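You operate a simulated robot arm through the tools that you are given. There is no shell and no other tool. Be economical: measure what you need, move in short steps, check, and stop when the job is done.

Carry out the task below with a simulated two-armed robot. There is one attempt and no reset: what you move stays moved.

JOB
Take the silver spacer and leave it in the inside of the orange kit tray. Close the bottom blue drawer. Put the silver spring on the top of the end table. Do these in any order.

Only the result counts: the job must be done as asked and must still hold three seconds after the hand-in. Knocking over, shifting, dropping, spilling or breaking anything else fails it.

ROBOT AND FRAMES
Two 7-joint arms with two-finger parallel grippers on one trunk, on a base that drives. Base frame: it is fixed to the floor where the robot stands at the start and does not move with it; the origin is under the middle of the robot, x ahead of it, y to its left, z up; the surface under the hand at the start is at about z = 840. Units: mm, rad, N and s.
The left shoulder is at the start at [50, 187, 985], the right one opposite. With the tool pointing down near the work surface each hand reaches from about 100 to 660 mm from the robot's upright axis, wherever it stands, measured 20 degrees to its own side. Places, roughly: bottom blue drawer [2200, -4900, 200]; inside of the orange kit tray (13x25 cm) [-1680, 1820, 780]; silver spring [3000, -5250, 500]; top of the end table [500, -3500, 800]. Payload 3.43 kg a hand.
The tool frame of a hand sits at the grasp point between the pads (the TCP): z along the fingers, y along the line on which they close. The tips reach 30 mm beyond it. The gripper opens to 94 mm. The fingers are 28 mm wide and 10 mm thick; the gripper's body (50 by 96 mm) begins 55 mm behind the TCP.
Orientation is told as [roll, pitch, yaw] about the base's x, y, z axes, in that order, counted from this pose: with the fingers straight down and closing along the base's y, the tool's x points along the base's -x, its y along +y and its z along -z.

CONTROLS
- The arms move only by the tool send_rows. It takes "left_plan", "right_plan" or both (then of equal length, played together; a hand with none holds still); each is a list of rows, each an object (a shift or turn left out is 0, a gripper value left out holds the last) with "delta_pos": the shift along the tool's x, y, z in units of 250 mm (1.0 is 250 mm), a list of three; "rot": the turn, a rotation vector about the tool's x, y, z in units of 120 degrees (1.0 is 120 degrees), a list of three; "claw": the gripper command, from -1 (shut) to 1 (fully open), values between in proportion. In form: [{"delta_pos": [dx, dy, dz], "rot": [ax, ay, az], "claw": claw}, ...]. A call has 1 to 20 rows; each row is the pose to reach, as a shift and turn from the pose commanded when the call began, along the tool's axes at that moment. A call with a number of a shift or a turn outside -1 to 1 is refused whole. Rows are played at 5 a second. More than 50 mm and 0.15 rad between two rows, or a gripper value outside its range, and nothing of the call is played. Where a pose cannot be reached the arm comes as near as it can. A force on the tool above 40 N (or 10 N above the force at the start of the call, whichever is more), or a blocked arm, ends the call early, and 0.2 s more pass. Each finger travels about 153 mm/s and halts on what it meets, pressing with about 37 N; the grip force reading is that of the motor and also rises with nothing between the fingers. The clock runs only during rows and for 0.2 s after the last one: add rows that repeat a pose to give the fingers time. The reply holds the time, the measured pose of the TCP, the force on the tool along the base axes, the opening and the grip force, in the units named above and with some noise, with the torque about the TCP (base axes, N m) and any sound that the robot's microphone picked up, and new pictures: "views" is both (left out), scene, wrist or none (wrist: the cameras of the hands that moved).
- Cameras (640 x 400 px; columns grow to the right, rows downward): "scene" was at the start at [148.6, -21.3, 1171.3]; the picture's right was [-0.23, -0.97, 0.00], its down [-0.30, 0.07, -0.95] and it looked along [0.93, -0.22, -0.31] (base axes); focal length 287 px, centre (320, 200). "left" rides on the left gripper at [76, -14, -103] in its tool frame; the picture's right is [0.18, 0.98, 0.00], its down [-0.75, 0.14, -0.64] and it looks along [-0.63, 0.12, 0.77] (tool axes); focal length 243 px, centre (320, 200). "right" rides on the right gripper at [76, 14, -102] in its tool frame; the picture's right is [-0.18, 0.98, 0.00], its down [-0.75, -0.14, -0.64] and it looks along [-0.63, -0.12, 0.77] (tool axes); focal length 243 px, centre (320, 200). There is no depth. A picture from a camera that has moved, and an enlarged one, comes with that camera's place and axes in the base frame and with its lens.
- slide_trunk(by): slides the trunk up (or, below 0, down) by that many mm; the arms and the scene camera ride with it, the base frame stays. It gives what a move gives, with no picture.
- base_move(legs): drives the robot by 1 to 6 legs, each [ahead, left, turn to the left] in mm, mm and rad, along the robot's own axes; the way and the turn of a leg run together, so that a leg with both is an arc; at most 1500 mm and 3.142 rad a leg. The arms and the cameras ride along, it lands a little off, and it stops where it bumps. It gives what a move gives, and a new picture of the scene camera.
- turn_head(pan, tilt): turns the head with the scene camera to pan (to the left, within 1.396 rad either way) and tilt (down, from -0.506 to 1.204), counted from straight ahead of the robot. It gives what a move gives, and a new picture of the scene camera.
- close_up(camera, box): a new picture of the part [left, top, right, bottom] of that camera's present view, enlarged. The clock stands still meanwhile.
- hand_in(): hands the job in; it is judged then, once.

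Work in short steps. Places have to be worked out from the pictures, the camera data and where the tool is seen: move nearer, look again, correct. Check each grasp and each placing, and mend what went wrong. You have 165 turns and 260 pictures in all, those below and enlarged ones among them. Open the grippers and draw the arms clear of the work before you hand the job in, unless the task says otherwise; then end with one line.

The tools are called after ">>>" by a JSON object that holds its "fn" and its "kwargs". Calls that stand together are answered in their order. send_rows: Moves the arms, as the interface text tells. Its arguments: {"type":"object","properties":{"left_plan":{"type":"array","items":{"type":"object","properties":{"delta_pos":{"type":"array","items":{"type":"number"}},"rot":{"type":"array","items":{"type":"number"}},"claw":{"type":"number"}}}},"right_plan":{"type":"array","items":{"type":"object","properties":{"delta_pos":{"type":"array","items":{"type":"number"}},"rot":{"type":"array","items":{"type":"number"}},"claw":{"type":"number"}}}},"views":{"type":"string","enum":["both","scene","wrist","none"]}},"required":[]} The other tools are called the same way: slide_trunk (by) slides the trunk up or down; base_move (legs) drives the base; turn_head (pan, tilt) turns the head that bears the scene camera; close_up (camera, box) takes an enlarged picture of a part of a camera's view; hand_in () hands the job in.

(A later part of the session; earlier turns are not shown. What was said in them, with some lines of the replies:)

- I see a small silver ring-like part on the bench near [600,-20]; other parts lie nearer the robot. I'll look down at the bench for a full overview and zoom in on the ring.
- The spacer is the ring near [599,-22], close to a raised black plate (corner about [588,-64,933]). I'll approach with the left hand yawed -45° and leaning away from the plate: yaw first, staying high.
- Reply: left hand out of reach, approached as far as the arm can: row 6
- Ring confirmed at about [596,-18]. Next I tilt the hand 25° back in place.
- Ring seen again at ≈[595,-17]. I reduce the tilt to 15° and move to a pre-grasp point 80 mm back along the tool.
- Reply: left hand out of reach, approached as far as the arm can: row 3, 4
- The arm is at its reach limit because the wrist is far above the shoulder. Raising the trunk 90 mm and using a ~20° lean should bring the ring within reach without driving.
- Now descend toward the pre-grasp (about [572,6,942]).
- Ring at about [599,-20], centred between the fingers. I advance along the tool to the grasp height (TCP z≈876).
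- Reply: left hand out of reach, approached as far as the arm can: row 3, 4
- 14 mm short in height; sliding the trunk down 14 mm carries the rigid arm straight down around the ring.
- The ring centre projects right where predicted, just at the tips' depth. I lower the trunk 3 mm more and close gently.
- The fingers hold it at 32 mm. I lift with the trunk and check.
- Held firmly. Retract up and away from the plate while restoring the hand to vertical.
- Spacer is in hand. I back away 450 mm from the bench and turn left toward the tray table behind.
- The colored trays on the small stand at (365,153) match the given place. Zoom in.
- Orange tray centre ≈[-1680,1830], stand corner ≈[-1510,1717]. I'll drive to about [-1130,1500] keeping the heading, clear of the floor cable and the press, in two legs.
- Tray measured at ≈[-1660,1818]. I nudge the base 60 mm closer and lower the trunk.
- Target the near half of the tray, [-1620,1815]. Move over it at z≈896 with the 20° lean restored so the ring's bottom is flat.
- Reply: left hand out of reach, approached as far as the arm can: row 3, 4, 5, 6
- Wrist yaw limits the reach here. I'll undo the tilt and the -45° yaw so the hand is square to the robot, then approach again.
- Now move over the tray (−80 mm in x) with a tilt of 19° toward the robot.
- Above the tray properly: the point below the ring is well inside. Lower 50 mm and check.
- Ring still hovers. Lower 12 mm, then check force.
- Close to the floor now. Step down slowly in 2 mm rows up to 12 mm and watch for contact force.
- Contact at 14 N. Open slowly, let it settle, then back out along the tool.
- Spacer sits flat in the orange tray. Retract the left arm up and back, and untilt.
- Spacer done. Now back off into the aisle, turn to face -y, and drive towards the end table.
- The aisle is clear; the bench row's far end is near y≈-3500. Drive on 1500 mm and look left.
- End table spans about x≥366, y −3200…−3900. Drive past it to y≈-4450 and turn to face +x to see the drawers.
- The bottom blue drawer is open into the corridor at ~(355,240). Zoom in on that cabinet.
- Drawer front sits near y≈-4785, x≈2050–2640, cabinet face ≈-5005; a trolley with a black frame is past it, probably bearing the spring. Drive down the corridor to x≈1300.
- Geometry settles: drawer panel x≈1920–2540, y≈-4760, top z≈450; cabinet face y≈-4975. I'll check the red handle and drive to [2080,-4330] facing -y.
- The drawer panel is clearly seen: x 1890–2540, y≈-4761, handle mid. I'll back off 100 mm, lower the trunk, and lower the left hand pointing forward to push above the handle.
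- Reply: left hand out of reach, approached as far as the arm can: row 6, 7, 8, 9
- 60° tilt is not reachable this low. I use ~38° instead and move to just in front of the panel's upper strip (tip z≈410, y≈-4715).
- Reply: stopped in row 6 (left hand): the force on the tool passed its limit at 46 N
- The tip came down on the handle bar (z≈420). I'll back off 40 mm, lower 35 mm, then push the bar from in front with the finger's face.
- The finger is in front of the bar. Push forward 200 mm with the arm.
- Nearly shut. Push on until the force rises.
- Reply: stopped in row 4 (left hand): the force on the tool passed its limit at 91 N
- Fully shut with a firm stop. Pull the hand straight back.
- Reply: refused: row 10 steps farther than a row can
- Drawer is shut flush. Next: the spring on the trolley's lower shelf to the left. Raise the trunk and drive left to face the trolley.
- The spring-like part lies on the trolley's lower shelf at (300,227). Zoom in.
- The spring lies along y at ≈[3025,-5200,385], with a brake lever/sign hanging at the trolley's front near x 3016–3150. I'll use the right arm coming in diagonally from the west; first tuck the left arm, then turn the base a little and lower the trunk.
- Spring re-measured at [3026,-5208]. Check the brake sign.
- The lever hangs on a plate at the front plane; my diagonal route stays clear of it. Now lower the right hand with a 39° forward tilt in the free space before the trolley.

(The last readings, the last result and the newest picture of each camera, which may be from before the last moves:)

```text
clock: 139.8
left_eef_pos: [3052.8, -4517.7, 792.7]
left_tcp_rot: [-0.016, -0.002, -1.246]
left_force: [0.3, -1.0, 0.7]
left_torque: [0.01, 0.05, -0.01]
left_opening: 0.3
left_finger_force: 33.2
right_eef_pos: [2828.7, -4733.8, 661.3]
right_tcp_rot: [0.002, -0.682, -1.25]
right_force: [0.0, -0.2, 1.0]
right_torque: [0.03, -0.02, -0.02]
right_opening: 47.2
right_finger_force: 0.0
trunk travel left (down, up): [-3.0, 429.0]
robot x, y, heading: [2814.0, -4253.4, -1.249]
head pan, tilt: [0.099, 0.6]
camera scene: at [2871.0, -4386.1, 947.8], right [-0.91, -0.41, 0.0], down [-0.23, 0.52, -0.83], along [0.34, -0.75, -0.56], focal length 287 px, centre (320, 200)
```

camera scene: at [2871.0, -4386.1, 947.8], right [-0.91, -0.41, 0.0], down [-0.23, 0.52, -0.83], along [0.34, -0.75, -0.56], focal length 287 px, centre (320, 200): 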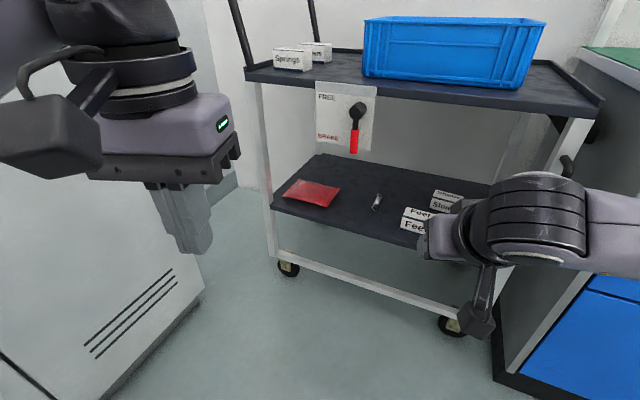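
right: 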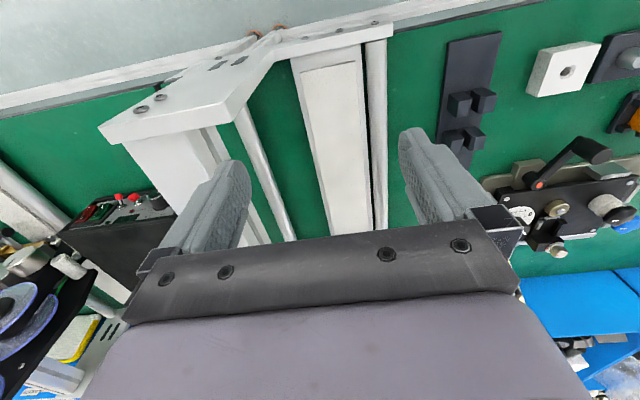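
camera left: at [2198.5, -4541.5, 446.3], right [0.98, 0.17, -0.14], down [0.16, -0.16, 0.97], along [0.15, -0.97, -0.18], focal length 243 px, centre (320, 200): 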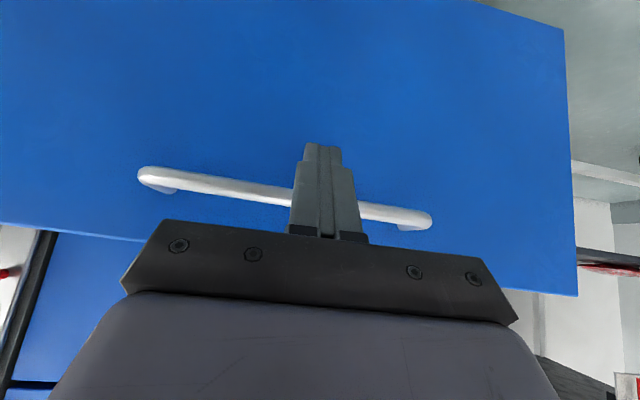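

Continue down and forward to an extended pose while still outside the trolley.

>>> {"fn": "send_rows", "kwargs": {"right_plan": [{"delta_pos": [-0.02, 0.025, 0.17]}, {"delta_pos": [-0.035, 0.05, 0.34]}, {"delta_pos": [-0.05, 0.075, 0.51]}, {"delta_pos": [-0.07, 0.1, 0.68]}, {"delta_pos": [-0.085, 0.125, 0.85]}, {"delta_pos": [-0.1, 0.148, 0.992]}, {"delta_pos": [-0.1, 0.148, 0.992]}], "views": "both"}}

```text
clock: 141.4
left_eef_pos: [3052.9, -4517.3, 792.5]
left_tcp_rot: [-0.018, -0.003, -1.246]
left_force: [-0.6, 0.2, -0.5]
left_torque: [0.01, 0.01, -0.03]
left_opening: 0.2
left_finger_force: 33.4
right_eef_pos: [2919.9, -4888.0, 487.9]
right_tcp_rot: [0.0, -0.681, -1.25]
right_force: [-0.1, 0.2, -0.2]
right_torque: [0.01, 0.0, 0.01]
right_opening: 46.8
right_finger_force: 0.1
trunk travel left (down, up): [-3.0, 429.0]
robot x, y, heading: [2814.4, -4249.8, -1.253]
head pan, tilt: [0.099, 0.6]
camera scene: at [2871.0, -4386.1, 947.8], right [-0.91, -0.41, 0.0], down [-0.23, 0.52, -0.83], along [0.34, -0.75, -0.56], focal length 287 px, centre (320, 200)
camera right: at [2892.1, -4767.3, 517.5], right [0.98, 0.18, 0.12], down [-0.08, -0.22, 0.97], along [0.2, -0.96, -0.2], focal length 243 px, centre (320, 200)
```

scene: 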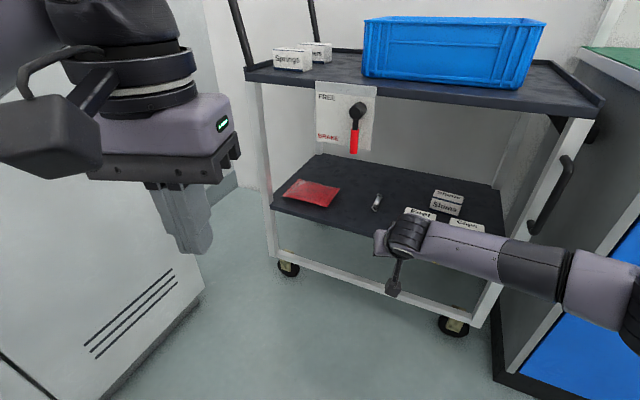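
right: 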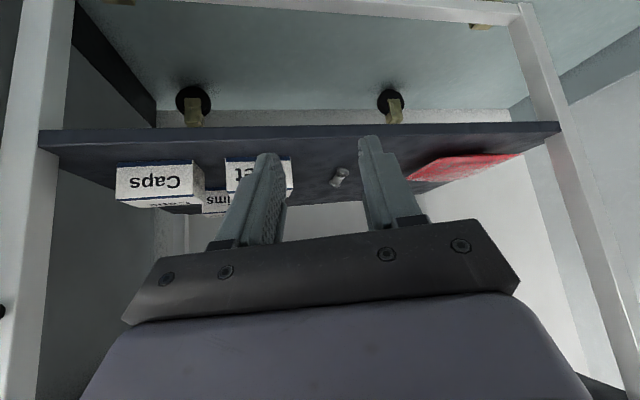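

Spring confirmed at [3029,-5208,383]. The elbow sticks out right, so I extend the arm 110 mm further forward to straighten it before driving in.

>>> {"fn": "send_rows", "kwargs": {"right_plan": [{"delta_pos": [-0.11, 0, 0.09]}, {"delta_pos": [-0.23, 0, 0.18]}, {"delta_pos": [-0.342, 0, 0.277]}, {"delta_pos": [-0.342, 0, 0.277]}], "views": "scene"}}

```text
clock: 142.4
left_eef_pos: [3052.4, -4518.9, 793.5]
left_tcp_rot: [-0.015, -0.003, -1.246]
left_force: [0.0, 0.1, -0.4]
left_torque: [0.04, 0.0, 0.0]
left_opening: 0.0
left_finger_force: 32.6
right_eef_pos: [2939.6, -4967.0, 484.0]
right_tcp_rot: [0.002, -0.683, -1.249]
right_force: [0.3, -0.3, -0.2]
right_torque: [0.0, -0.01, 0.0]
right_opening: 47.1
right_finger_force: 0.0
right hand out of reach, approached as far as the arm can: row 3, 4
trunk travel left (down, up): [-3.0, 429.0]
robot x, y, heading: [2817.5, -4253.2, -1.251]
head pan, tilt: [0.099, 0.6]
camera scene: at [2870.9, -4386.1, 947.8], right [-0.91, -0.41, 0.0], down [-0.23, 0.52, -0.83], along [0.34, -0.75, -0.56], focal length 287 px, centre (320, 200)
```

scene: 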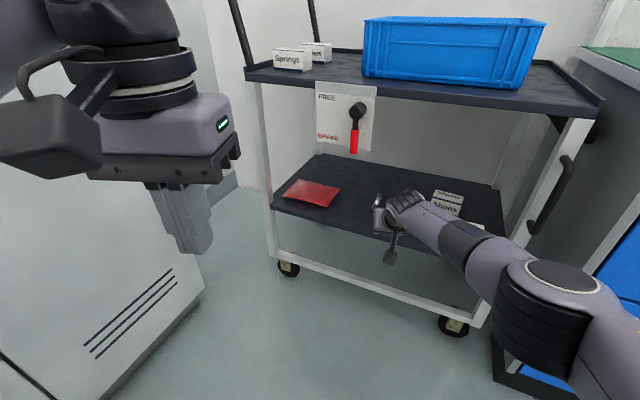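

Now straight. Drive forward 268 mm, carrying the hand into the trolley above the shelf (z≈484).

>>> {"fn": "base_move", "kwargs": {"legs": [[150, 5, 0], [118, 4, 0]]}}

>>> {"fn": "send_rows", "kwargs": {"right_plan": [{"claw": 0}], "views": "wrist"}}

```text
clock: 144.6
left_eef_pos: [3147.8, -4771.2, 792.6]
left_tcp_rot: [-0.015, -0.001, -1.247]
left_force: [1.0, -0.5, -0.1]
left_torque: [0.04, 0.04, -0.02]
left_opening: 0.0
left_finger_force: 33.2
right_eef_pos: [3033.3, -5220.2, 483.5]
right_tcp_rot: [0.001, -0.682, -1.252]
right_force: [-0.3, -0.5, 0.0]
right_torque: [0.0, -0.03, 0.01]
right_opening: 47.0
right_finger_force: 0.1
trunk travel left (down, up): [-3.0, 429.0]
robot x, y, heading: [2911.8, -4505.9, -1.25]
head pan, tilt: [0.099, 0.6]
camera scene: at [2965.0, -4640.3, 947.9], right [-0.91, -0.41, 0.0], down [-0.23, 0.52, -0.83], along [0.34, -0.75, -0.56], focal length 287 px, centre (320, 200)
```

scene: 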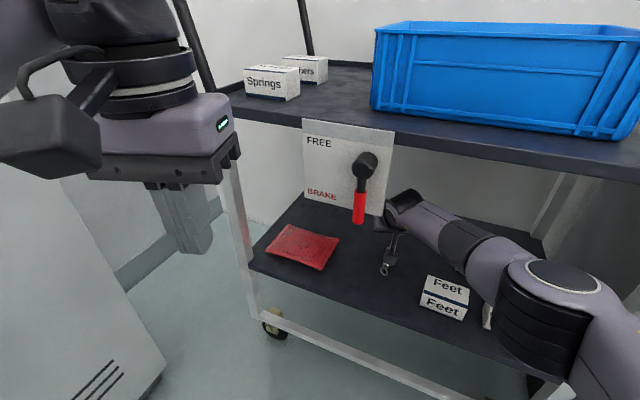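

```text
clock: 145.0
left_eef_pos: [3147.3, -4772.4, 793.1]
left_tcp_rot: [-0.017, -0.002, -1.247]
left_force: [0.1, -0.1, 1.5]
left_torque: [-0.02, -0.01, -0.01]
left_opening: 0.0
left_finger_force: 32.9
right_eef_pos: [3034.1, -5219.5, 483.6]
right_tcp_rot: [0.002, -0.682, -1.249]
right_force: [0.4, 0.8, 0.8]
right_torque: [-0.04, 0.02, 0.05]
right_opening: 47.0
right_finger_force: 0.2
trunk travel left (down, up): [-3.0, 429.0]
robot x, y, heading: [2911.2, -4504.6, -1.248]
head pan, tilt: [0.099, 0.6]
camera right: at [3007.8, -5099.2, 514.2], right [0.98, 0.17, 0.12], down [-0.08, -0.22, 0.97], along [0.2, -0.96, -0.2], focal length 243 px, centre (320, 200)
```

right: 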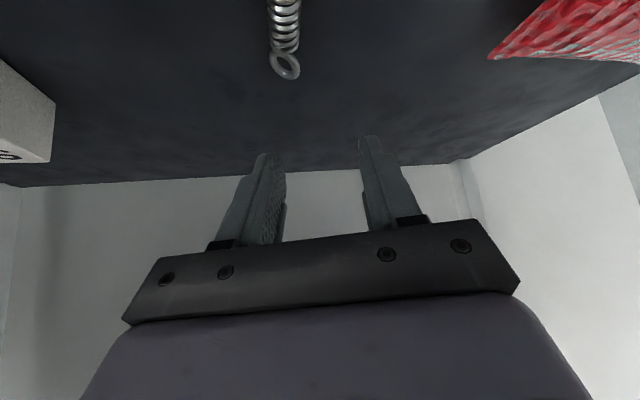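

Spring body at x≈3023, centre y≈-5207, about 18 mm thick. Shift back ~34 mm, down 33 mm, and yaw 13° to line up with it.

>>> {"fn": "send_rows", "kwargs": {"right_plan": [{"delta_pos": [0.095, -0.005, 0.008], "rot": [0.0345, 0, 0.0427]}, {"delta_pos": [0.189, -0.01, 0.017], "rot": [0.069, 0, 0.0855]}, {"delta_pos": [0.189, -0.01, 0.017], "rot": [0.069, 0, 0.0855]}], "views": "wrist"}}

```text
clock: 145.8
left_eef_pos: [3145.8, -4771.8, 792.6]
left_tcp_rot: [-0.017, -0.002, -1.246]
left_force: [-0.1, 0.3, 0.3]
left_torque: [0.0, -0.01, 0.02]
left_opening: 0.0
left_finger_force: 32.8
right_eef_pos: [3019.6, -5188.2, 450.3]
right_tcp_rot: [0.001, -0.68, -1.483]
right_force: [0.1, -0.3, -0.2]
right_torque: [0.01, 0.01, 0.0]
right_opening: 46.8
right_finger_force: 0.0
trunk travel left (down, up): [-3.0, 429.0]
robot x, y, heading: [2913.7, -4504.8, -1.248]
head pan, tilt: [0.099, 0.6]
camera right: at [3022.4, -5065.3, 480.3], right [0.99, -0.05, 0.12], down [-0.13, -0.19, 0.97], along [-0.03, -0.98, -0.2], focal length 243 px, centre (320, 200)
```

right: 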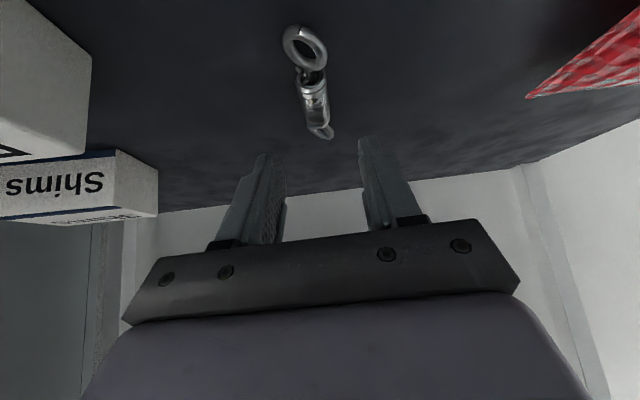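

Aligned: the tips are right above the spring's centre. Lower 38 mm.

>>> {"fn": "send_rows", "kwargs": {"right_plan": [{"delta_pos": [0.05, 0, 0.06]}, {"delta_pos": [0.08, 0, 0.098]}, {"delta_pos": [0.096, 0, 0.118]}, {"delta_pos": [0.096, 0, 0.118]}], "views": "wrist"}}

```text
clock: 146.8
left_eef_pos: [3146.9, -4772.3, 792.6]
left_tcp_rot: [-0.015, -0.001, -1.247]
left_force: [-0.7, -0.2, 0.5]
left_torque: [-0.02, -0.02, 0.02]
left_opening: 0.0
left_finger_force: 33.1
right_eef_pos: [3020.0, -5185.6, 411.8]
right_tcp_rot: [0.001, -0.68, -1.483]
right_force: [0.2, 0.6, 0.0]
right_torque: [0.05, 0.02, -0.01]
right_opening: 47.1
right_finger_force: 0.2
trunk travel left (down, up): [-3.0, 429.0]
robot x, y, heading: [2910.5, -4501.1, -1.25]
head pan, tilt: [0.099, 0.6]
camera right: at [3022.1, -5062.9, 442.9], right [0.99, -0.05, 0.12], down [-0.13, -0.19, 0.97], along [-0.03, -0.98, -0.2], focal length 243 px, centre (320, 200)
```

right: 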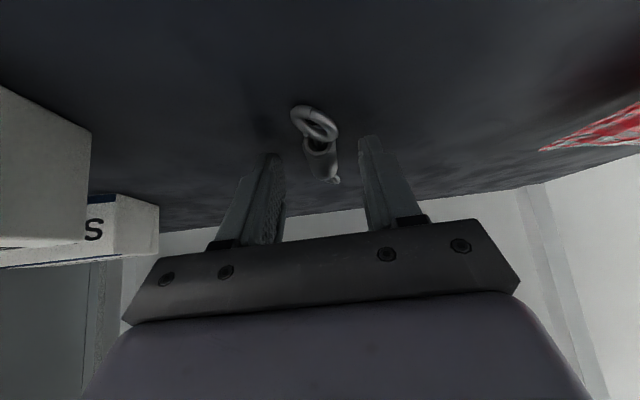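

The tips straddle the spring at about its mid-height. Lower 4 mm more and close.

>>> {"fn": "send_rows", "kwargs": {"right_plan": [{"delta_pos": [0.01, 0, 0.012]}, {"delta_pos": [0.01, 0, 0.012], "claw": -0.4}, {"delta_pos": [0.01, 0, 0.012], "claw": -0.7}, {"delta_pos": [0.01, 0, 0.012], "claw": -1}, {"delta_pos": [0.01, 0, 0.012], "claw": -1}], "views": "wrist"}}

```text
clock: 148.0
left_eef_pos: [3147.3, -4771.5, 794.5]
left_tcp_rot: [-0.014, -0.001, -1.246]
left_force: [0.7, -0.1, 0.0]
left_torque: [-0.01, 0.02, -0.03]
left_opening: 0.0
left_finger_force: 32.8
right_eef_pos: [3020.4, -5187.5, 412.7]
right_tcp_rot: [0.002, -0.683, -1.482]
right_force: [-0.1, 0.1, 0.1]
right_torque: [0.01, 0.02, -0.01]
right_opening: 16.6
right_finger_force: 36.8
right hand out of reach, approached as far as the arm can: row 1, 2, 3, 4, 5
trunk travel left (down, up): [-3.0, 429.0]
robot x, y, heading: [2914.5, -4501.0, -1.253]
head pan, tilt: [0.099, 0.6]
camera right: at [3021.9, -5063.2, 443.1], right [0.99, -0.05, 0.12], down [-0.13, -0.19, 0.97], along [-0.03, -0.98, -0.2], focal length 243 px, centre (320, 200)
```

right: 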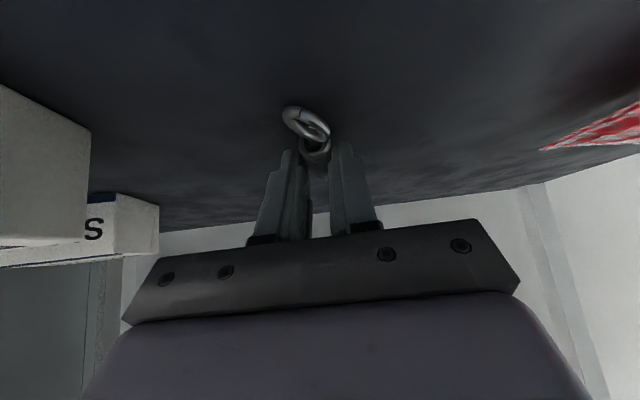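

Gripped at 16.6 mm. Lift 50 mm with the trunk and check.

>>> {"fn": "slide_trunk", "kwargs": {"by": 50}}

>>> {"fn": "close_up", "kwargs": {"camera": "right", "box": [200, 50, 440, 200]}}

```text
clock: 148.9
left_eef_pos: [3147.2, -4771.3, 842.9]
left_tcp_rot: [-0.015, 0.001, -1.247]
left_force: [0.0, -0.1, -0.1]
left_torque: [-0.03, 0.0, -0.01]
left_opening: 0.2
left_finger_force: 33.4
right_eef_pos: [3019.4, -5186.8, 462.4]
right_tcp_rot: [0.002, -0.681, -1.483]
right_force: [-0.2, 0.5, -0.5]
right_torque: [0.02, -0.03, -0.02]
right_opening: 16.3
right_finger_force: 37.4
trunk travel left (down, up): [-53.0, 379.0]
robot x, y, heading: [2912.9, -4504.7, -1.246]
head pan, tilt: [0.099, 0.6]
```

```text
2.67 times, centred on (320, 125) of right
camera zoom: at [3021.9, -5063.2, 493.0], right [0.99, -0.05, 0.12], down [-0.13, -0.19, 0.97], along [-0.03, -0.98, -0.2], focal length 647 px, centre (320, 400)
```

zoom: 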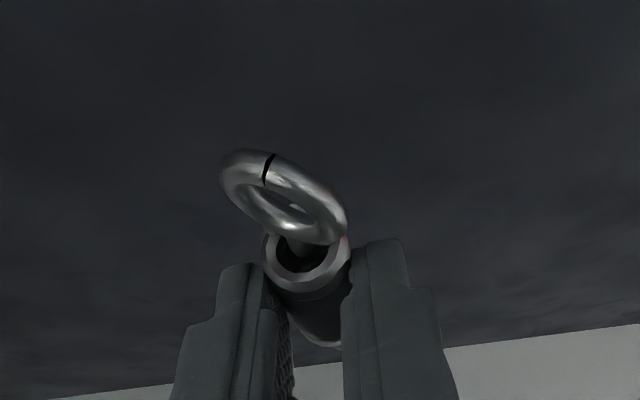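

Spring held securely. Back straight out along the entry line.

>>> {"fn": "base_move", "kwargs": {"legs": [[-350, 0, 0]]}}

>>> {"fn": "turn_head", "kwargs": {"pan": 0.0, "tilt": 0.6}}

```text
clock: 151.2
left_eef_pos: [3034.2, -4435.3, 842.4]
left_tcp_rot: [-0.017, -0.001, -1.25]
left_force: [0.2, -0.6, -0.3]
left_torque: [0.0, 0.0, -0.02]
left_opening: 0.0
left_finger_force: 33.1
right_eef_pos: [2905.4, -4848.9, 463.2]
right_tcp_rot: [0.003, -0.681, -1.482]
right_force: [-0.8, 0.9, -0.1]
right_torque: [-0.01, 0.02, -0.01]
right_opening: 16.3
right_finger_force: 37.0
trunk travel left (down, up): [-53.0, 379.0]
robot x, y, heading: [2799.3, -4170.2, -1.255]
head pan, tilt: [0.099, 0.6]
camera scene: at [2852.6, -4302.6, 997.8], right [-0.91, -0.41, 0.0], down [-0.23, 0.52, -0.83], along [0.34, -0.75, -0.57], focal length 287 px, centre (320, 200)
```

scene: 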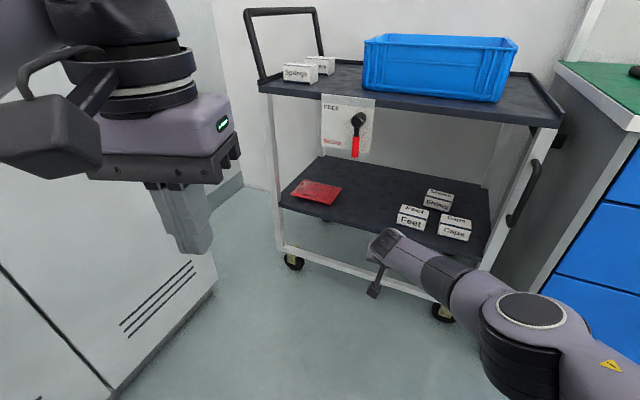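

```text
clock: 151.9
left_eef_pos: [3034.4, -4434.0, 843.2]
left_tcp_rot: [-0.016, -0.001, -1.249]
left_force: [-0.2, -0.5, 0.3]
left_torque: [0.01, 0.01, 0.01]
left_opening: 0.0
left_finger_force: 33.6
right_eef_pos: [2905.4, -4848.3, 462.9]
right_tcp_rot: [0.002, -0.681, -1.483]
right_force: [0.2, 0.0, -1.8]
right_torque: [0.02, 0.03, -0.02]
right_opening: 16.2
right_finger_force: 37.1
trunk travel left (down, up): [-53.0, 379.0]
robot x, y, heading: [2797.5, -4169.1, -1.248]
head pan, tilt: [0.0, 0.6]
camera scene: at [2844.4, -4305.7, 997.8], right [-0.95, -0.31, 0.0], down [-0.18, 0.54, -0.83], along [0.26, -0.78, -0.56], focal length 287 px, centre (320, 200)
```

scene: 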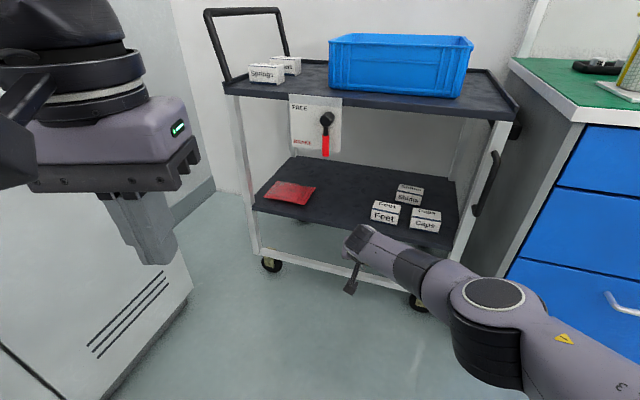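

Everything undisturbed. Retract the right arm back and up, keeping the tilt, then raise the trunk.

>>> {"fn": "send_rows", "kwargs": {"right_plan": [{"delta_pos": [0.1, 0, -0.1]}, {"delta_pos": [0.2, 0, -0.22]}, {"delta_pos": [0.3, 0, -0.34]}, {"delta_pos": [0.4, 0, -0.46]}, {"delta_pos": [0.38, 0, -0.62]}, {"delta_pos": [0.31, 0, -0.78]}, {"delta_pos": [0.244, 0, -0.97]}, {"delta_pos": [0.244, 0, -0.97]}], "views": "wrist"}}

>>> {"fn": "slide_trunk", "kwargs": {"by": 250}}

```text
refused: row 7 steps farther than a row can; nothing moved
```

```text
clock: 154.5
left_eef_pos: [3034.5, -4435.3, 1093.6]
left_tcp_rot: [-0.018, -0.001, -1.25]
left_force: [0.5, 0.5, 0.5]
left_torque: [0.0, -0.03, 0.01]
left_opening: 0.1
left_finger_force: 33.0
right_eef_pos: [2905.6, -4848.6, 713.2]
right_tcp_rot: [0.002, -0.681, -1.483]
right_force: [-0.7, 0.0, -0.5]
right_torque: [-0.01, -0.02, -0.02]
right_opening: 16.4
right_finger_force: 37.1
trunk travel left (down, up): [-303.0, 129.0]
robot x, y, heading: [2798.8, -4164.2, -1.249]
head pan, tilt: [0.0, 0.6]
```

>>> {"fn": "send_rows", "kwargs": {"right_plan": [{"delta_pos": [0.1, 0, -0.1]}, {"delta_pos": [0.2, 0, -0.22]}, {"delta_pos": [0.3, 0, -0.34]}, {"delta_pos": [0.4, 0, -0.46]}, {"delta_pos": [0.38, 0, -0.62]}, {"delta_pos": [0.31, 0, -0.78]}, {"delta_pos": [0.25, 0, -0.94]}, {"delta_pos": [0.25, 0, -0.94]}], "views": "wrist"}}

```text
clock: 156.3
left_eef_pos: [3033.3, -4434.6, 1092.9]
left_tcp_rot: [-0.015, -0.003, -1.248]
left_force: [-0.3, 0.7, -0.4]
left_torque: [0.0, -0.02, 0.01]
left_opening: 0.0
left_finger_force: 33.4
right_eef_pos: [2888.0, -4650.7, 857.3]
right_tcp_rot: [0.002, -0.681, -1.483]
right_force: [0.0, -0.4, 0.0]
right_torque: [0.0, 0.01, 0.0]
right_opening: 16.3
right_finger_force: 37.5
trunk travel left (down, up): [-303.0, 129.0]
robot x, y, heading: [2800.8, -4171.0, -1.254]
head pan, tilt: [0.0, 0.6]
camera right: at [2891.5, -4526.5, 887.4], right [0.99, -0.06, 0.12], down [-0.13, -0.19, 0.97], along [-0.03, -0.98, -0.2], focal length 243 px, centre (320, 200)
```

right: 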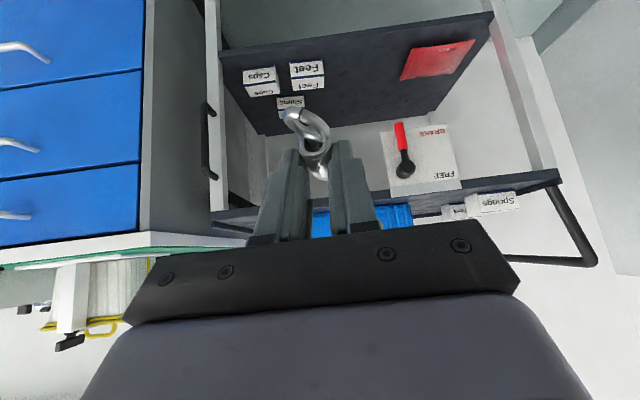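

Spring stays in the grip. Now drive back: turn to face -x and go along the corridor at y≈-4450.

>>> {"fn": "base_move", "kwargs": {"legs": [[0, 0, -1.89], [1400, 280, 0]]}}

```text
clock: 167.9
left_eef_pos: [1069.5, -4565.2, 1093.8]
left_tcp_rot: [-0.014, -0.003, 3.126]
left_force: [-0.2, -0.3, -0.5]
left_torque: [-0.02, 0.01, 0.0]
left_opening: 0.0
left_finger_force: 32.6
right_eef_pos: [915.6, -4356.9, 857.5]
right_tcp_rot: [0.003, -0.679, 2.891]
right_force: [0.0, 0.2, -1.0]
right_torque: [-0.01, -0.02, -0.01]
right_opening: 16.7
right_finger_force: 36.6
trunk travel left (down, up): [-303.0, 129.0]
robot x, y, heading: [1399.7, -4429.3, 3.127]
head pan, tilt: [0.0, 0.6]
camera scene: at [1253.2, -4429.6, 1247.8], right [0.02, 1.0, 0.0], down [0.56, -0.01, -0.82], along [-0.82, 0.02, -0.57], focal length 287 px, centre (320, 200)
```

scene: 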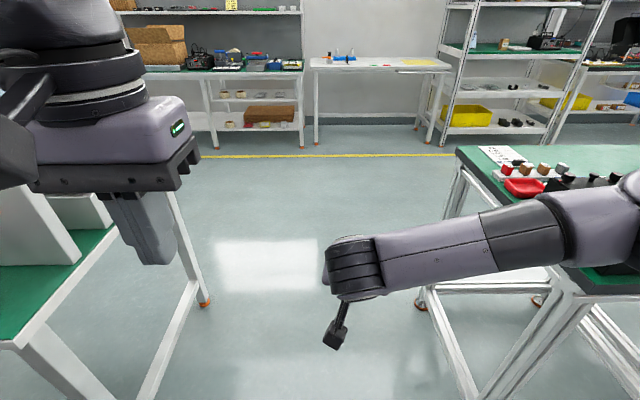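

The right forearm passes beside the end table with margin (elbow y≈-4050 vs edge -3905). Shift 30 mm left and continue to the aisle.

>>> {"fn": "base_move", "kwargs": {"legs": [[150, 40, 0.015], [1500, 0, 0], [350, 0, 0]]}}

```text
clock: 178.2
left_eef_pos: [-925.0, -4572.4, 1092.5]
left_tcp_rot: [-0.017, -0.001, 3.119]
left_force: [-0.4, -0.2, 0.0]
left_torque: [0.01, -0.01, 0.01]
left_opening: 0.0
left_finger_force: 33.3
right_eef_pos: [-1078.0, -4364.1, 856.9]
right_tcp_rot: [0.003, -0.681, 2.883]
right_force: [0.3, 0.1, -0.6]
right_torque: [-0.04, -0.04, 0.03]
right_opening: 16.3
right_finger_force: 36.7
trunk travel left (down, up): [-303.0, 129.0]
robot x, y, heading: [-593.5, -4441.3, 3.111]
head pan, tilt: [0.0, 0.6]
camera scene: at [-741.0, -4437.8, 1247.8], right [0.03, 1.0, 0.0], down [0.57, -0.01, -0.82], along [-0.82, 0.02, -0.57], focal length 287 px, centre (320, 200)
```

scene: 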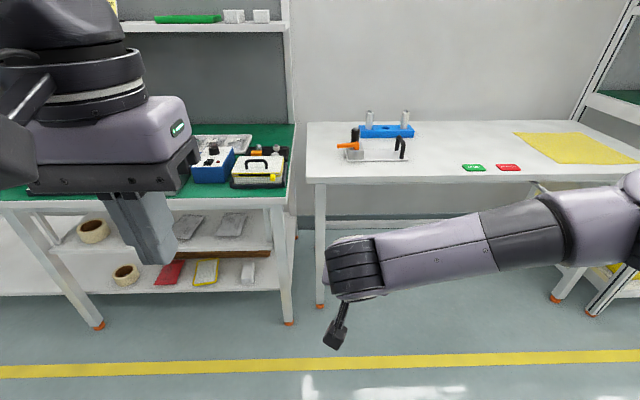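

Turn right to face +x here, then strafe to y≈-3420 in front of the end table's west side.

>>> {"fn": "base_move", "kwargs": {"legs": [[0, 0, -3.11], [0, 1020, 0]]}}

>>> {"fn": "turn_head", "kwargs": {"pan": -0.15, "tilt": 0.5}}

```text
clock: 194.8
left_eef_pos: [-268.4, -3281.9, 1093.3]
left_tcp_rot: [-0.016, -0.001, -0.002]
left_force: [-0.2, 0.0, 0.3]
left_torque: [0.02, 0.01, 0.01]
left_opening: 0.0
left_finger_force: 33.7
right_eef_pos: [-108.7, -3488.8, 857.3]
right_tcp_rot: [0.002, -0.682, -0.237]
right_force: [0.7, -0.2, -0.7]
right_torque: [0.0, -0.02, -0.06]
right_opening: 16.4
right_finger_force: 37.4
trunk travel left (down, up): [-303.0, 129.0]
robot x, y, heading: [-593.9, -3417.4, -0.007]
head pan, tilt: [0.0, 0.6]
camera scene: at [-449.0, -3419.4, 1247.8], right [0.0, -1.0, 0.0], down [-0.56, 0.0, -0.83], along [0.83, 0.0, -0.56], focal length 287 px, centre (320, 200)
```

scene: 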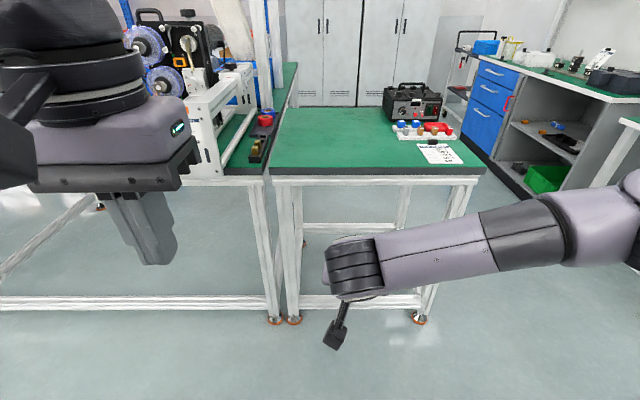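

```text
clock: 195.4
left_eef_pos: [-266.9, -3280.8, 1093.7]
left_tcp_rot: [-0.015, -0.002, -0.002]
left_force: [0.1, 0.0, 0.2]
left_torque: [-0.01, 0.02, -0.01]
left_opening: 0.0
left_finger_force: 33.4
right_eef_pos: [-108.2, -3487.9, 856.4]
right_tcp_rot: [0.001, -0.681, -0.235]
right_force: [0.4, 0.5, -0.6]
right_torque: [-0.01, 0.02, -0.02]
right_opening: 16.2
right_finger_force: 37.0
trunk travel left (down, up): [-303.0, 129.0]
robot x, y, heading: [-596.3, -3420.7, -0.005]
head pan, tilt: [-0.15, 0.499]
camera scene: at [-447.5, -3433.0, 1256.9], right [-0.15, -0.99, 0.0], down [-0.47, 0.07, -0.88], along [0.87, -0.13, -0.48], focal length 287 px, centre (320, 200)
```

scene: 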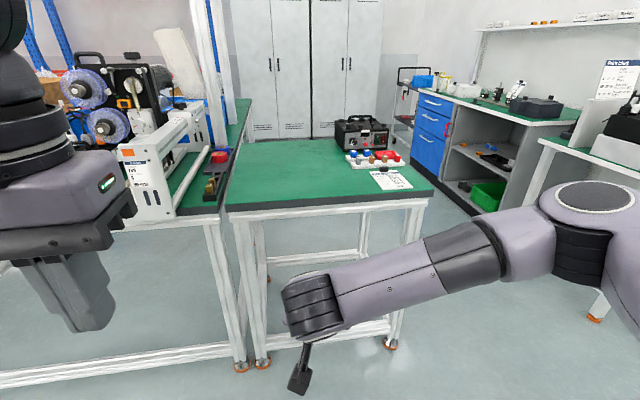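

The end table top is free around [470,-3500]. Raise the trunk 100 mm for clearance and drive 480 mm forward.

>>> {"fn": "slide_trunk", "kwargs": {"by": 100}}

>>> {"fn": "base_move", "kwargs": {"legs": [[480, 0, 0]]}}

>>> {"fn": "turn_head", "kwargs": {"pan": -0.1, "tilt": 0.8}}

```text
clock: 196.8
left_eef_pos: [-267.4, -3281.5, 1193.3]
left_tcp_rot: [-0.015, -0.002, 0.0]
left_force: [0.0, -0.1, 0.4]
left_torque: [-0.02, 0.01, 0.0]
left_opening: 0.0
left_finger_force: 33.1
right_eef_pos: [-109.6, -3487.8, 958.0]
right_tcp_rot: [0.003, -0.679, -0.237]
right_force: [0.6, 1.0, -0.5]
right_torque: [0.02, -0.04, 0.0]
right_opening: 16.6
right_finger_force: 37.3
trunk travel left (down, up): [-403.0, 29.0]
robot x, y, heading: [-593.9, -3419.1, -0.001]
head pan, tilt: [-0.15, 0.499]
```

```text
clock: 199.6
left_eef_pos: [210.7, -3280.7, 1192.7]
left_tcp_rot: [-0.015, -0.001, 0.001]
left_force: [0.2, 1.0, 0.3]
left_torque: [-0.02, -0.03, 0.0]
left_opening: 0.0
left_finger_force: 32.4
right_eef_pos: [370.5, -3486.2, 956.4]
right_tcp_rot: [0.002, -0.681, -0.232]
right_force: [0.2, 0.4, -0.6]
right_torque: [0.01, 0.02, -0.04]
right_opening: 16.4
right_finger_force: 37.0
trunk travel left (down, up): [-403.0, 29.0]
robot x, y, heading: [-117.9, -3418.9, -0.001]
head pan, tilt: [-0.15, 0.499]
camera scene: at [30.9, -3433.5, 1356.9], right [-0.15, -0.99, 0.0], down [-0.47, 0.07, -0.88], along [0.87, -0.13, -0.48], focal length 287 px, centre (320, 200)
```

scene: 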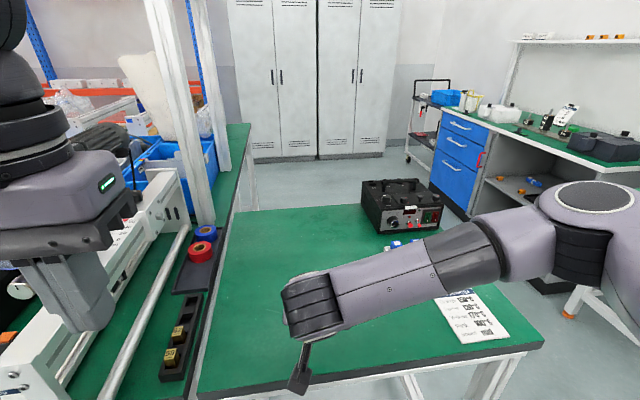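

```text
clock: 200.4
left_eef_pos: [210.2, -3280.5, 1193.2]
left_tcp_rot: [-0.016, -0.002, 0.003]
left_force: [-0.2, 0.4, 0.9]
left_torque: [0.0, -0.03, 0.03]
left_opening: 0.2
left_finger_force: 33.2
right_eef_pos: [369.4, -3486.2, 957.2]
right_tcp_rot: [0.002, -0.682, -0.232]
right_force: [-1.0, -0.1, -0.4]
right_torque: [-0.01, 0.04, 0.02]
right_opening: 16.2
right_finger_force: 37.4
trunk travel left (down, up): [-403.0, 29.0]
robot x, y, heading: [-116.9, -3416.1, 0.0]
head pan, tilt: [-0.099, 0.799]
camera scene: at [20.9, -3427.9, 1331.0], right [-0.1, -0.99, 0.0], down [-0.71, 0.07, -0.7], along [0.69, -0.07, -0.72], focal length 287 px, centre (320, 200)
```

scene: 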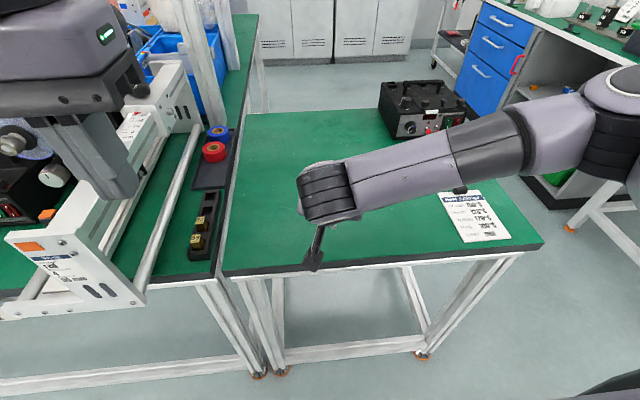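

Table top z≈803. Move forward 75 mm and down to z≈860 above the free area.

>>> {"fn": "send_rows", "kwargs": {"right_plan": [{"delta_pos": [0.0, 0, 0.16]}, {"delta_pos": [0.005, 0, 0.32]}, {"delta_pos": [0.011, 0, 0.49]}, {"delta_pos": [0.011, 0, 0.49]}], "views": "both"}}

```text
clock: 201.4
left_eef_pos: [208.9, -3281.5, 1194.4]
left_tcp_rot: [-0.015, -0.002, 0.002]
left_force: [0.2, 0.3, 0.6]
left_torque: [0.02, 0.01, -0.03]
left_opening: 0.0
left_finger_force: 33.0
right_eef_pos: [450.4, -3502.8, 872.9]
right_tcp_rot: [0.016, -0.706, -0.242]
right_force: [-1.8, -1.9, 16.5]
right_torque: [-0.09, 0.4, -0.03]
right_opening: 16.6
right_finger_force: 37.1
trunk travel left (down, up): [-403.0, 29.0]
robot x, y, heading: [-118.9, -3418.3, -0.0]
head pan, tilt: [-0.099, 0.799]
stopped in row 4 (right hand): the force on the tool passed its limit at 47 N (the readings are from after the stop); the commanded pose is now the measured one
camera scene: at [19.2, -3428.5, 1331.2], right [-0.1, -0.99, 0.0], down [-0.71, 0.07, -0.7], along [0.69, -0.07, -0.72], focal length 287 px, centre (320, 200)
camera right: at [331.8, -3460.9, 899.7], right [0.36, 0.92, 0.13], down [0.12, -0.19, 0.98], along [0.93, -0.34, -0.18], focal length 243 px, centre (320, 200)
```

scene: 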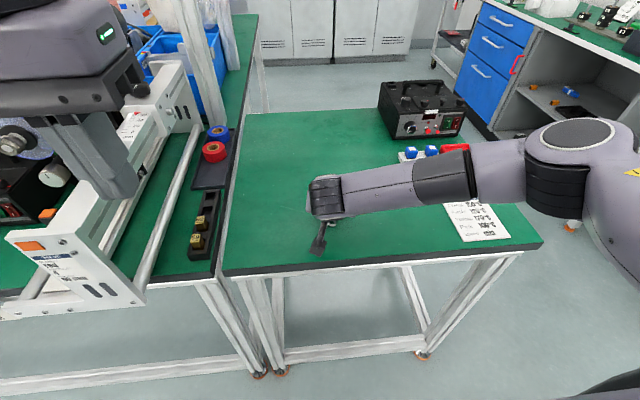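
right: 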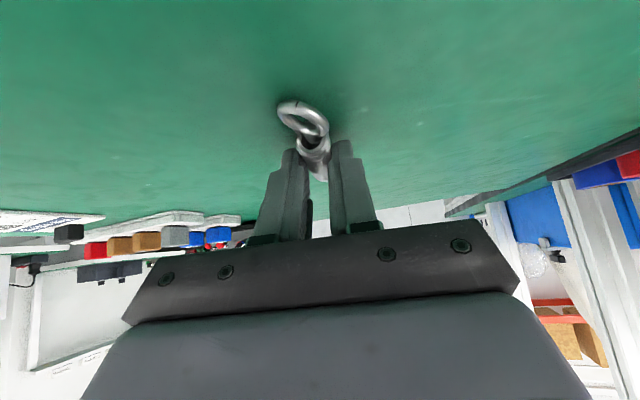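

The table was touched at TCP z≈873 (so its top is ≈840), with 16 N residual: the spring rests on it. Relieve 2 mm, open, and back out along the tool.

>>> {"fn": "send_rows", "kwargs": {"right_plan": [{"delta_pos": [-0.005, 0, -0.006]}, {"delta_pos": [-0.005, 0, -0.006], "claw": -0.55}, {"delta_pos": [-0.005, 0, -0.006], "claw": -0.4}, {"delta_pos": [-0.005, 0, -0.006], "claw": -0.1}, {"delta_pos": [-0.005, 0, -0.006], "claw": 0.1}, {"delta_pos": [-0.005, 0, -0.006]}], "views": "wrist"}}

```text
clock: 202.8
left_eef_pos: [208.6, -3279.5, 1193.6]
left_tcp_rot: [-0.017, -0.003, 0.002]
left_force: [0.4, 0.6, 0.0]
left_torque: [0.01, 0.0, -0.01]
left_opening: 0.0
left_finger_force: 32.9
right_eef_pos: [447.6, -3497.3, 873.1]
right_tcp_rot: [0.018, -0.697, -0.238]
right_force: [0.5, 16.6, 17.5]
right_torque: [0.05, -0.08, 0.08]
right_opening: 42.6
right_finger_force: 0.0
trunk travel left (down, up): [-403.0, 29.0]
robot x, y, heading: [-117.2, -3420.1, 0.003]
head pan, tilt: [-0.099, 0.799]
camera right: at [329.3, -3457.3, 900.7], right [0.36, 0.92, 0.13], down [0.13, -0.19, 0.97], along [0.93, -0.33, -0.18], focal length 243 px, centre (320, 200)
```

right: 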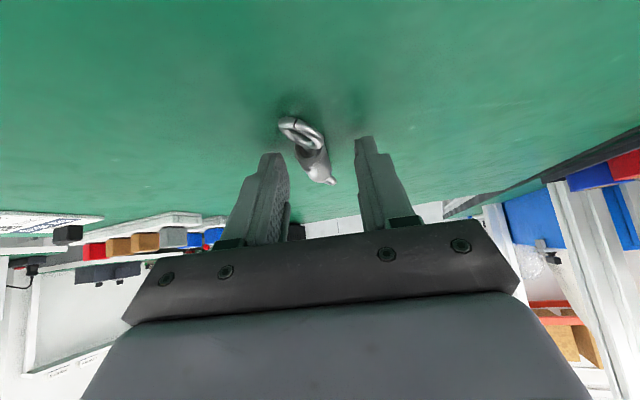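

The spring is released and lies on the table. Lift straight up slowly, then back.

>>> {"fn": "send_rows", "kwargs": {"right_plan": [{"delta_pos": [-0.02, 0, -0.024]}, {"delta_pos": [-0.05, 0, -0.062]}, {"delta_pos": [-0.1, 0, -0.124]}, {"delta_pos": [-0.2, 0, -0.25]}, {"delta_pos": [-0.3, 0, -0.38]}, {"delta_pos": [-0.3, 0, -0.38]}], "views": "both"}}

```text
clock: 204.2
left_eef_pos: [208.8, -3280.6, 1192.6]
left_tcp_rot: [-0.015, -0.003, 0.002]
left_force: [-0.2, 0.4, 0.3]
left_torque: [0.0, 0.01, -0.01]
left_opening: 0.2
left_finger_force: 32.6
right_eef_pos: [446.2, -3501.5, 990.8]
right_tcp_rot: [0.01, -0.696, -0.234]
right_force: [-0.2, 1.0, -0.1]
right_torque: [0.0, 0.03, 0.02]
right_opening: 51.5
right_finger_force: 0.0
trunk travel left (down, up): [-403.0, 29.0]
robot x, y, heading: [-120.9, -3423.2, 0.004]
head pan, tilt: [-0.099, 0.799]
camera scene: at [20.6, -3427.9, 1330.9], right [-0.1, -0.99, 0.0], down [-0.71, 0.07, -0.7], along [0.69, -0.07, -0.72], focal length 287 px, centre (320, 200)
camera right: at [328.5, -3460.4, 1018.2], right [0.36, 0.92, 0.13], down [0.13, -0.18, 0.97], along [0.92, -0.34, -0.18], focal length 243 px, centre (320, 200)
```

scene: 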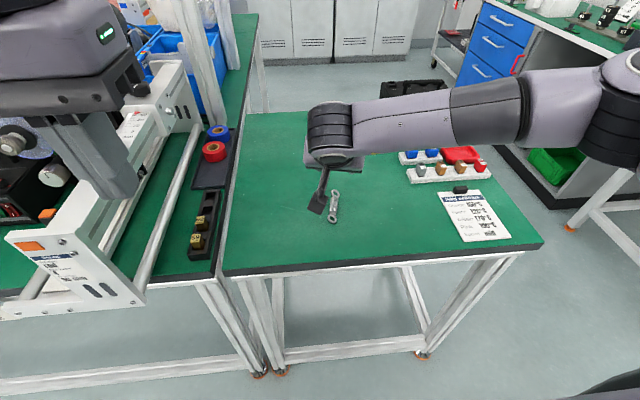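
right: 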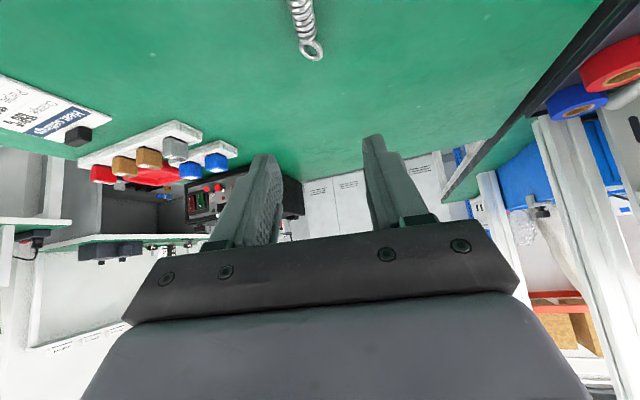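

The spring rests on the end table, with card and blocks untouched. Back the robot off and open both grippers.

>>> {"fn": "base_move", "kwargs": {"legs": [[-450, 0, 0]]}}

>>> {"fn": "send_rows", "kwargs": {"left_plan": [{"claw": 1}, {"claw": 1}, {"claw": 1}], "right_plan": [{"claw": 1}, {"claw": 1}, {"claw": 1}], "views": "scene"}}

>>> {"fn": "turn_head", "kwargs": {"pan": -0.15, "tilt": 0.5}}

```text
clock: 206.9
left_eef_pos: [-236.9, -3281.5, 1193.1]
left_tcp_rot: [-0.016, -0.001, -0.001]
left_force: [0.6, -1.1, 0.5]
left_torque: [0.01, -0.01, 0.0]
left_opening: 0.0
left_finger_force: 33.0
right_eef_pos: [1.7, -3502.5, 989.6]
right_tcp_rot: [0.012, -0.695, -0.24]
right_force: [0.2, 0.5, -0.5]
right_torque: [0.02, 0.0, 0.0]
right_opening: 51.8
right_finger_force: 0.2
trunk travel left (down, up): [-403.0, 29.0]
robot x, y, heading: [-563.6, -3420.2, -0.001]
head pan, tilt: [-0.099, 0.799]
camera scene: at [-426.0, -3427.6, 1331.0], right [-0.1, -0.99, 0.0], down [-0.71, 0.07, -0.7], along [0.69, -0.07, -0.72], focal length 287 px, centre (320, 200)
```

scene: 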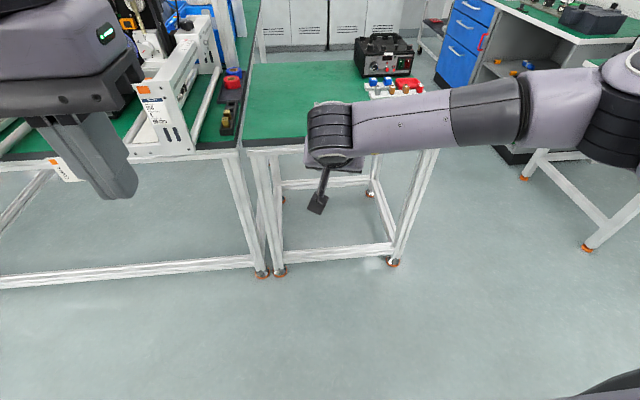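

```text
clock: 207.7
left_eef_pos: [-235.6, -3280.1, 1194.0]
left_tcp_rot: [-0.015, -0.002, -0.002]
left_force: [0.7, 0.9, -0.6]
left_torque: [-0.05, -0.01, -0.01]
left_opening: 94.0
left_finger_force: 0.1
right_eef_pos: [0.2, -3501.8, 988.4]
right_tcp_rot: [0.012, -0.697, -0.239]
right_force: [-0.1, -0.2, -0.4]
right_torque: [0.01, 0.03, -0.01]
right_opening: 93.9
right_finger_force: 0.0
trunk travel left (down, up): [-403.0, 29.0]
robot x, y, heading: [-564.9, -3423.9, -0.004]
head pan, tilt: [-0.099, 0.799]
camera scene: at [-425.6, -3427.6, 1331.0], right [-0.1, -0.99, 0.0], down [-0.71, 0.07, -0.7], along [0.69, -0.07, -0.72], focal length 287 px, centre (320, 200)
```

scene: 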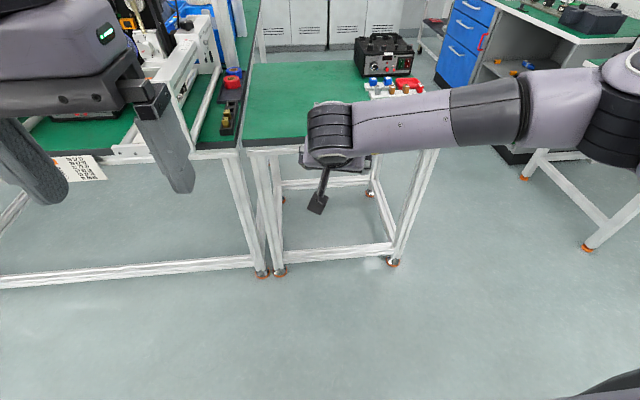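

```text
clock: 208.5
left_eef_pos: [-235.5, -3281.4, 1192.9]
left_tcp_rot: [-0.017, -0.001, 0.0]
left_force: [0.3, 0.5, 0.4]
left_torque: [0.01, -0.02, 0.0]
left_opening: 94.1
left_finger_force: 0.0
right_eef_pos: [-0.5, -3502.2, 988.8]
right_tcp_rot: [0.013, -0.696, -0.239]
right_force: [-0.7, -0.2, -0.1]
right_torque: [-0.01, -0.03, -0.03]
right_opening: 93.8
right_finger_force: 0.1
trunk travel left (down, up): [-403.0, 29.0]
robot x, y, heading: [-563.5, -3418.8, -0.001]
head pan, tilt: [-0.15, 0.499]
camera scene: at [-415.9, -3433.2, 1356.9], right [-0.15, -0.99, 0.0], down [-0.47, 0.07, -0.88], along [0.87, -0.13, -0.48], focal length 287 px, centre (320, 200)
```

scene: 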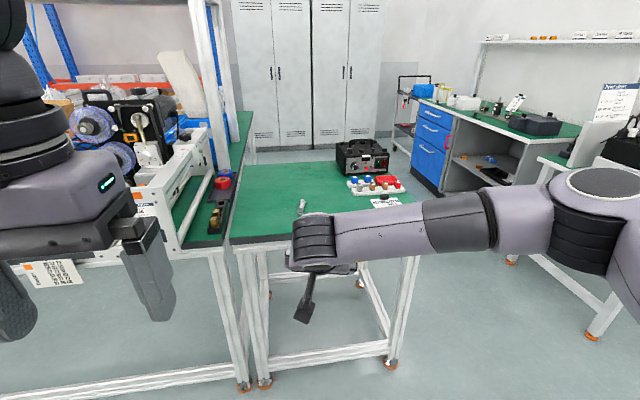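

The spring is on the end table, the bottom drawer is shut, the spacer was left flat in the orange tray, and both arms are clear with open grippers. Handing in.

>>> {"fn": "hand_in", "kwargs": {}}

```text
The job is handed in.
```

The job is handed in: the silver spacer is in the orange kit tray, the bottom blue drawer is shut, and the silver spring is on the end table.
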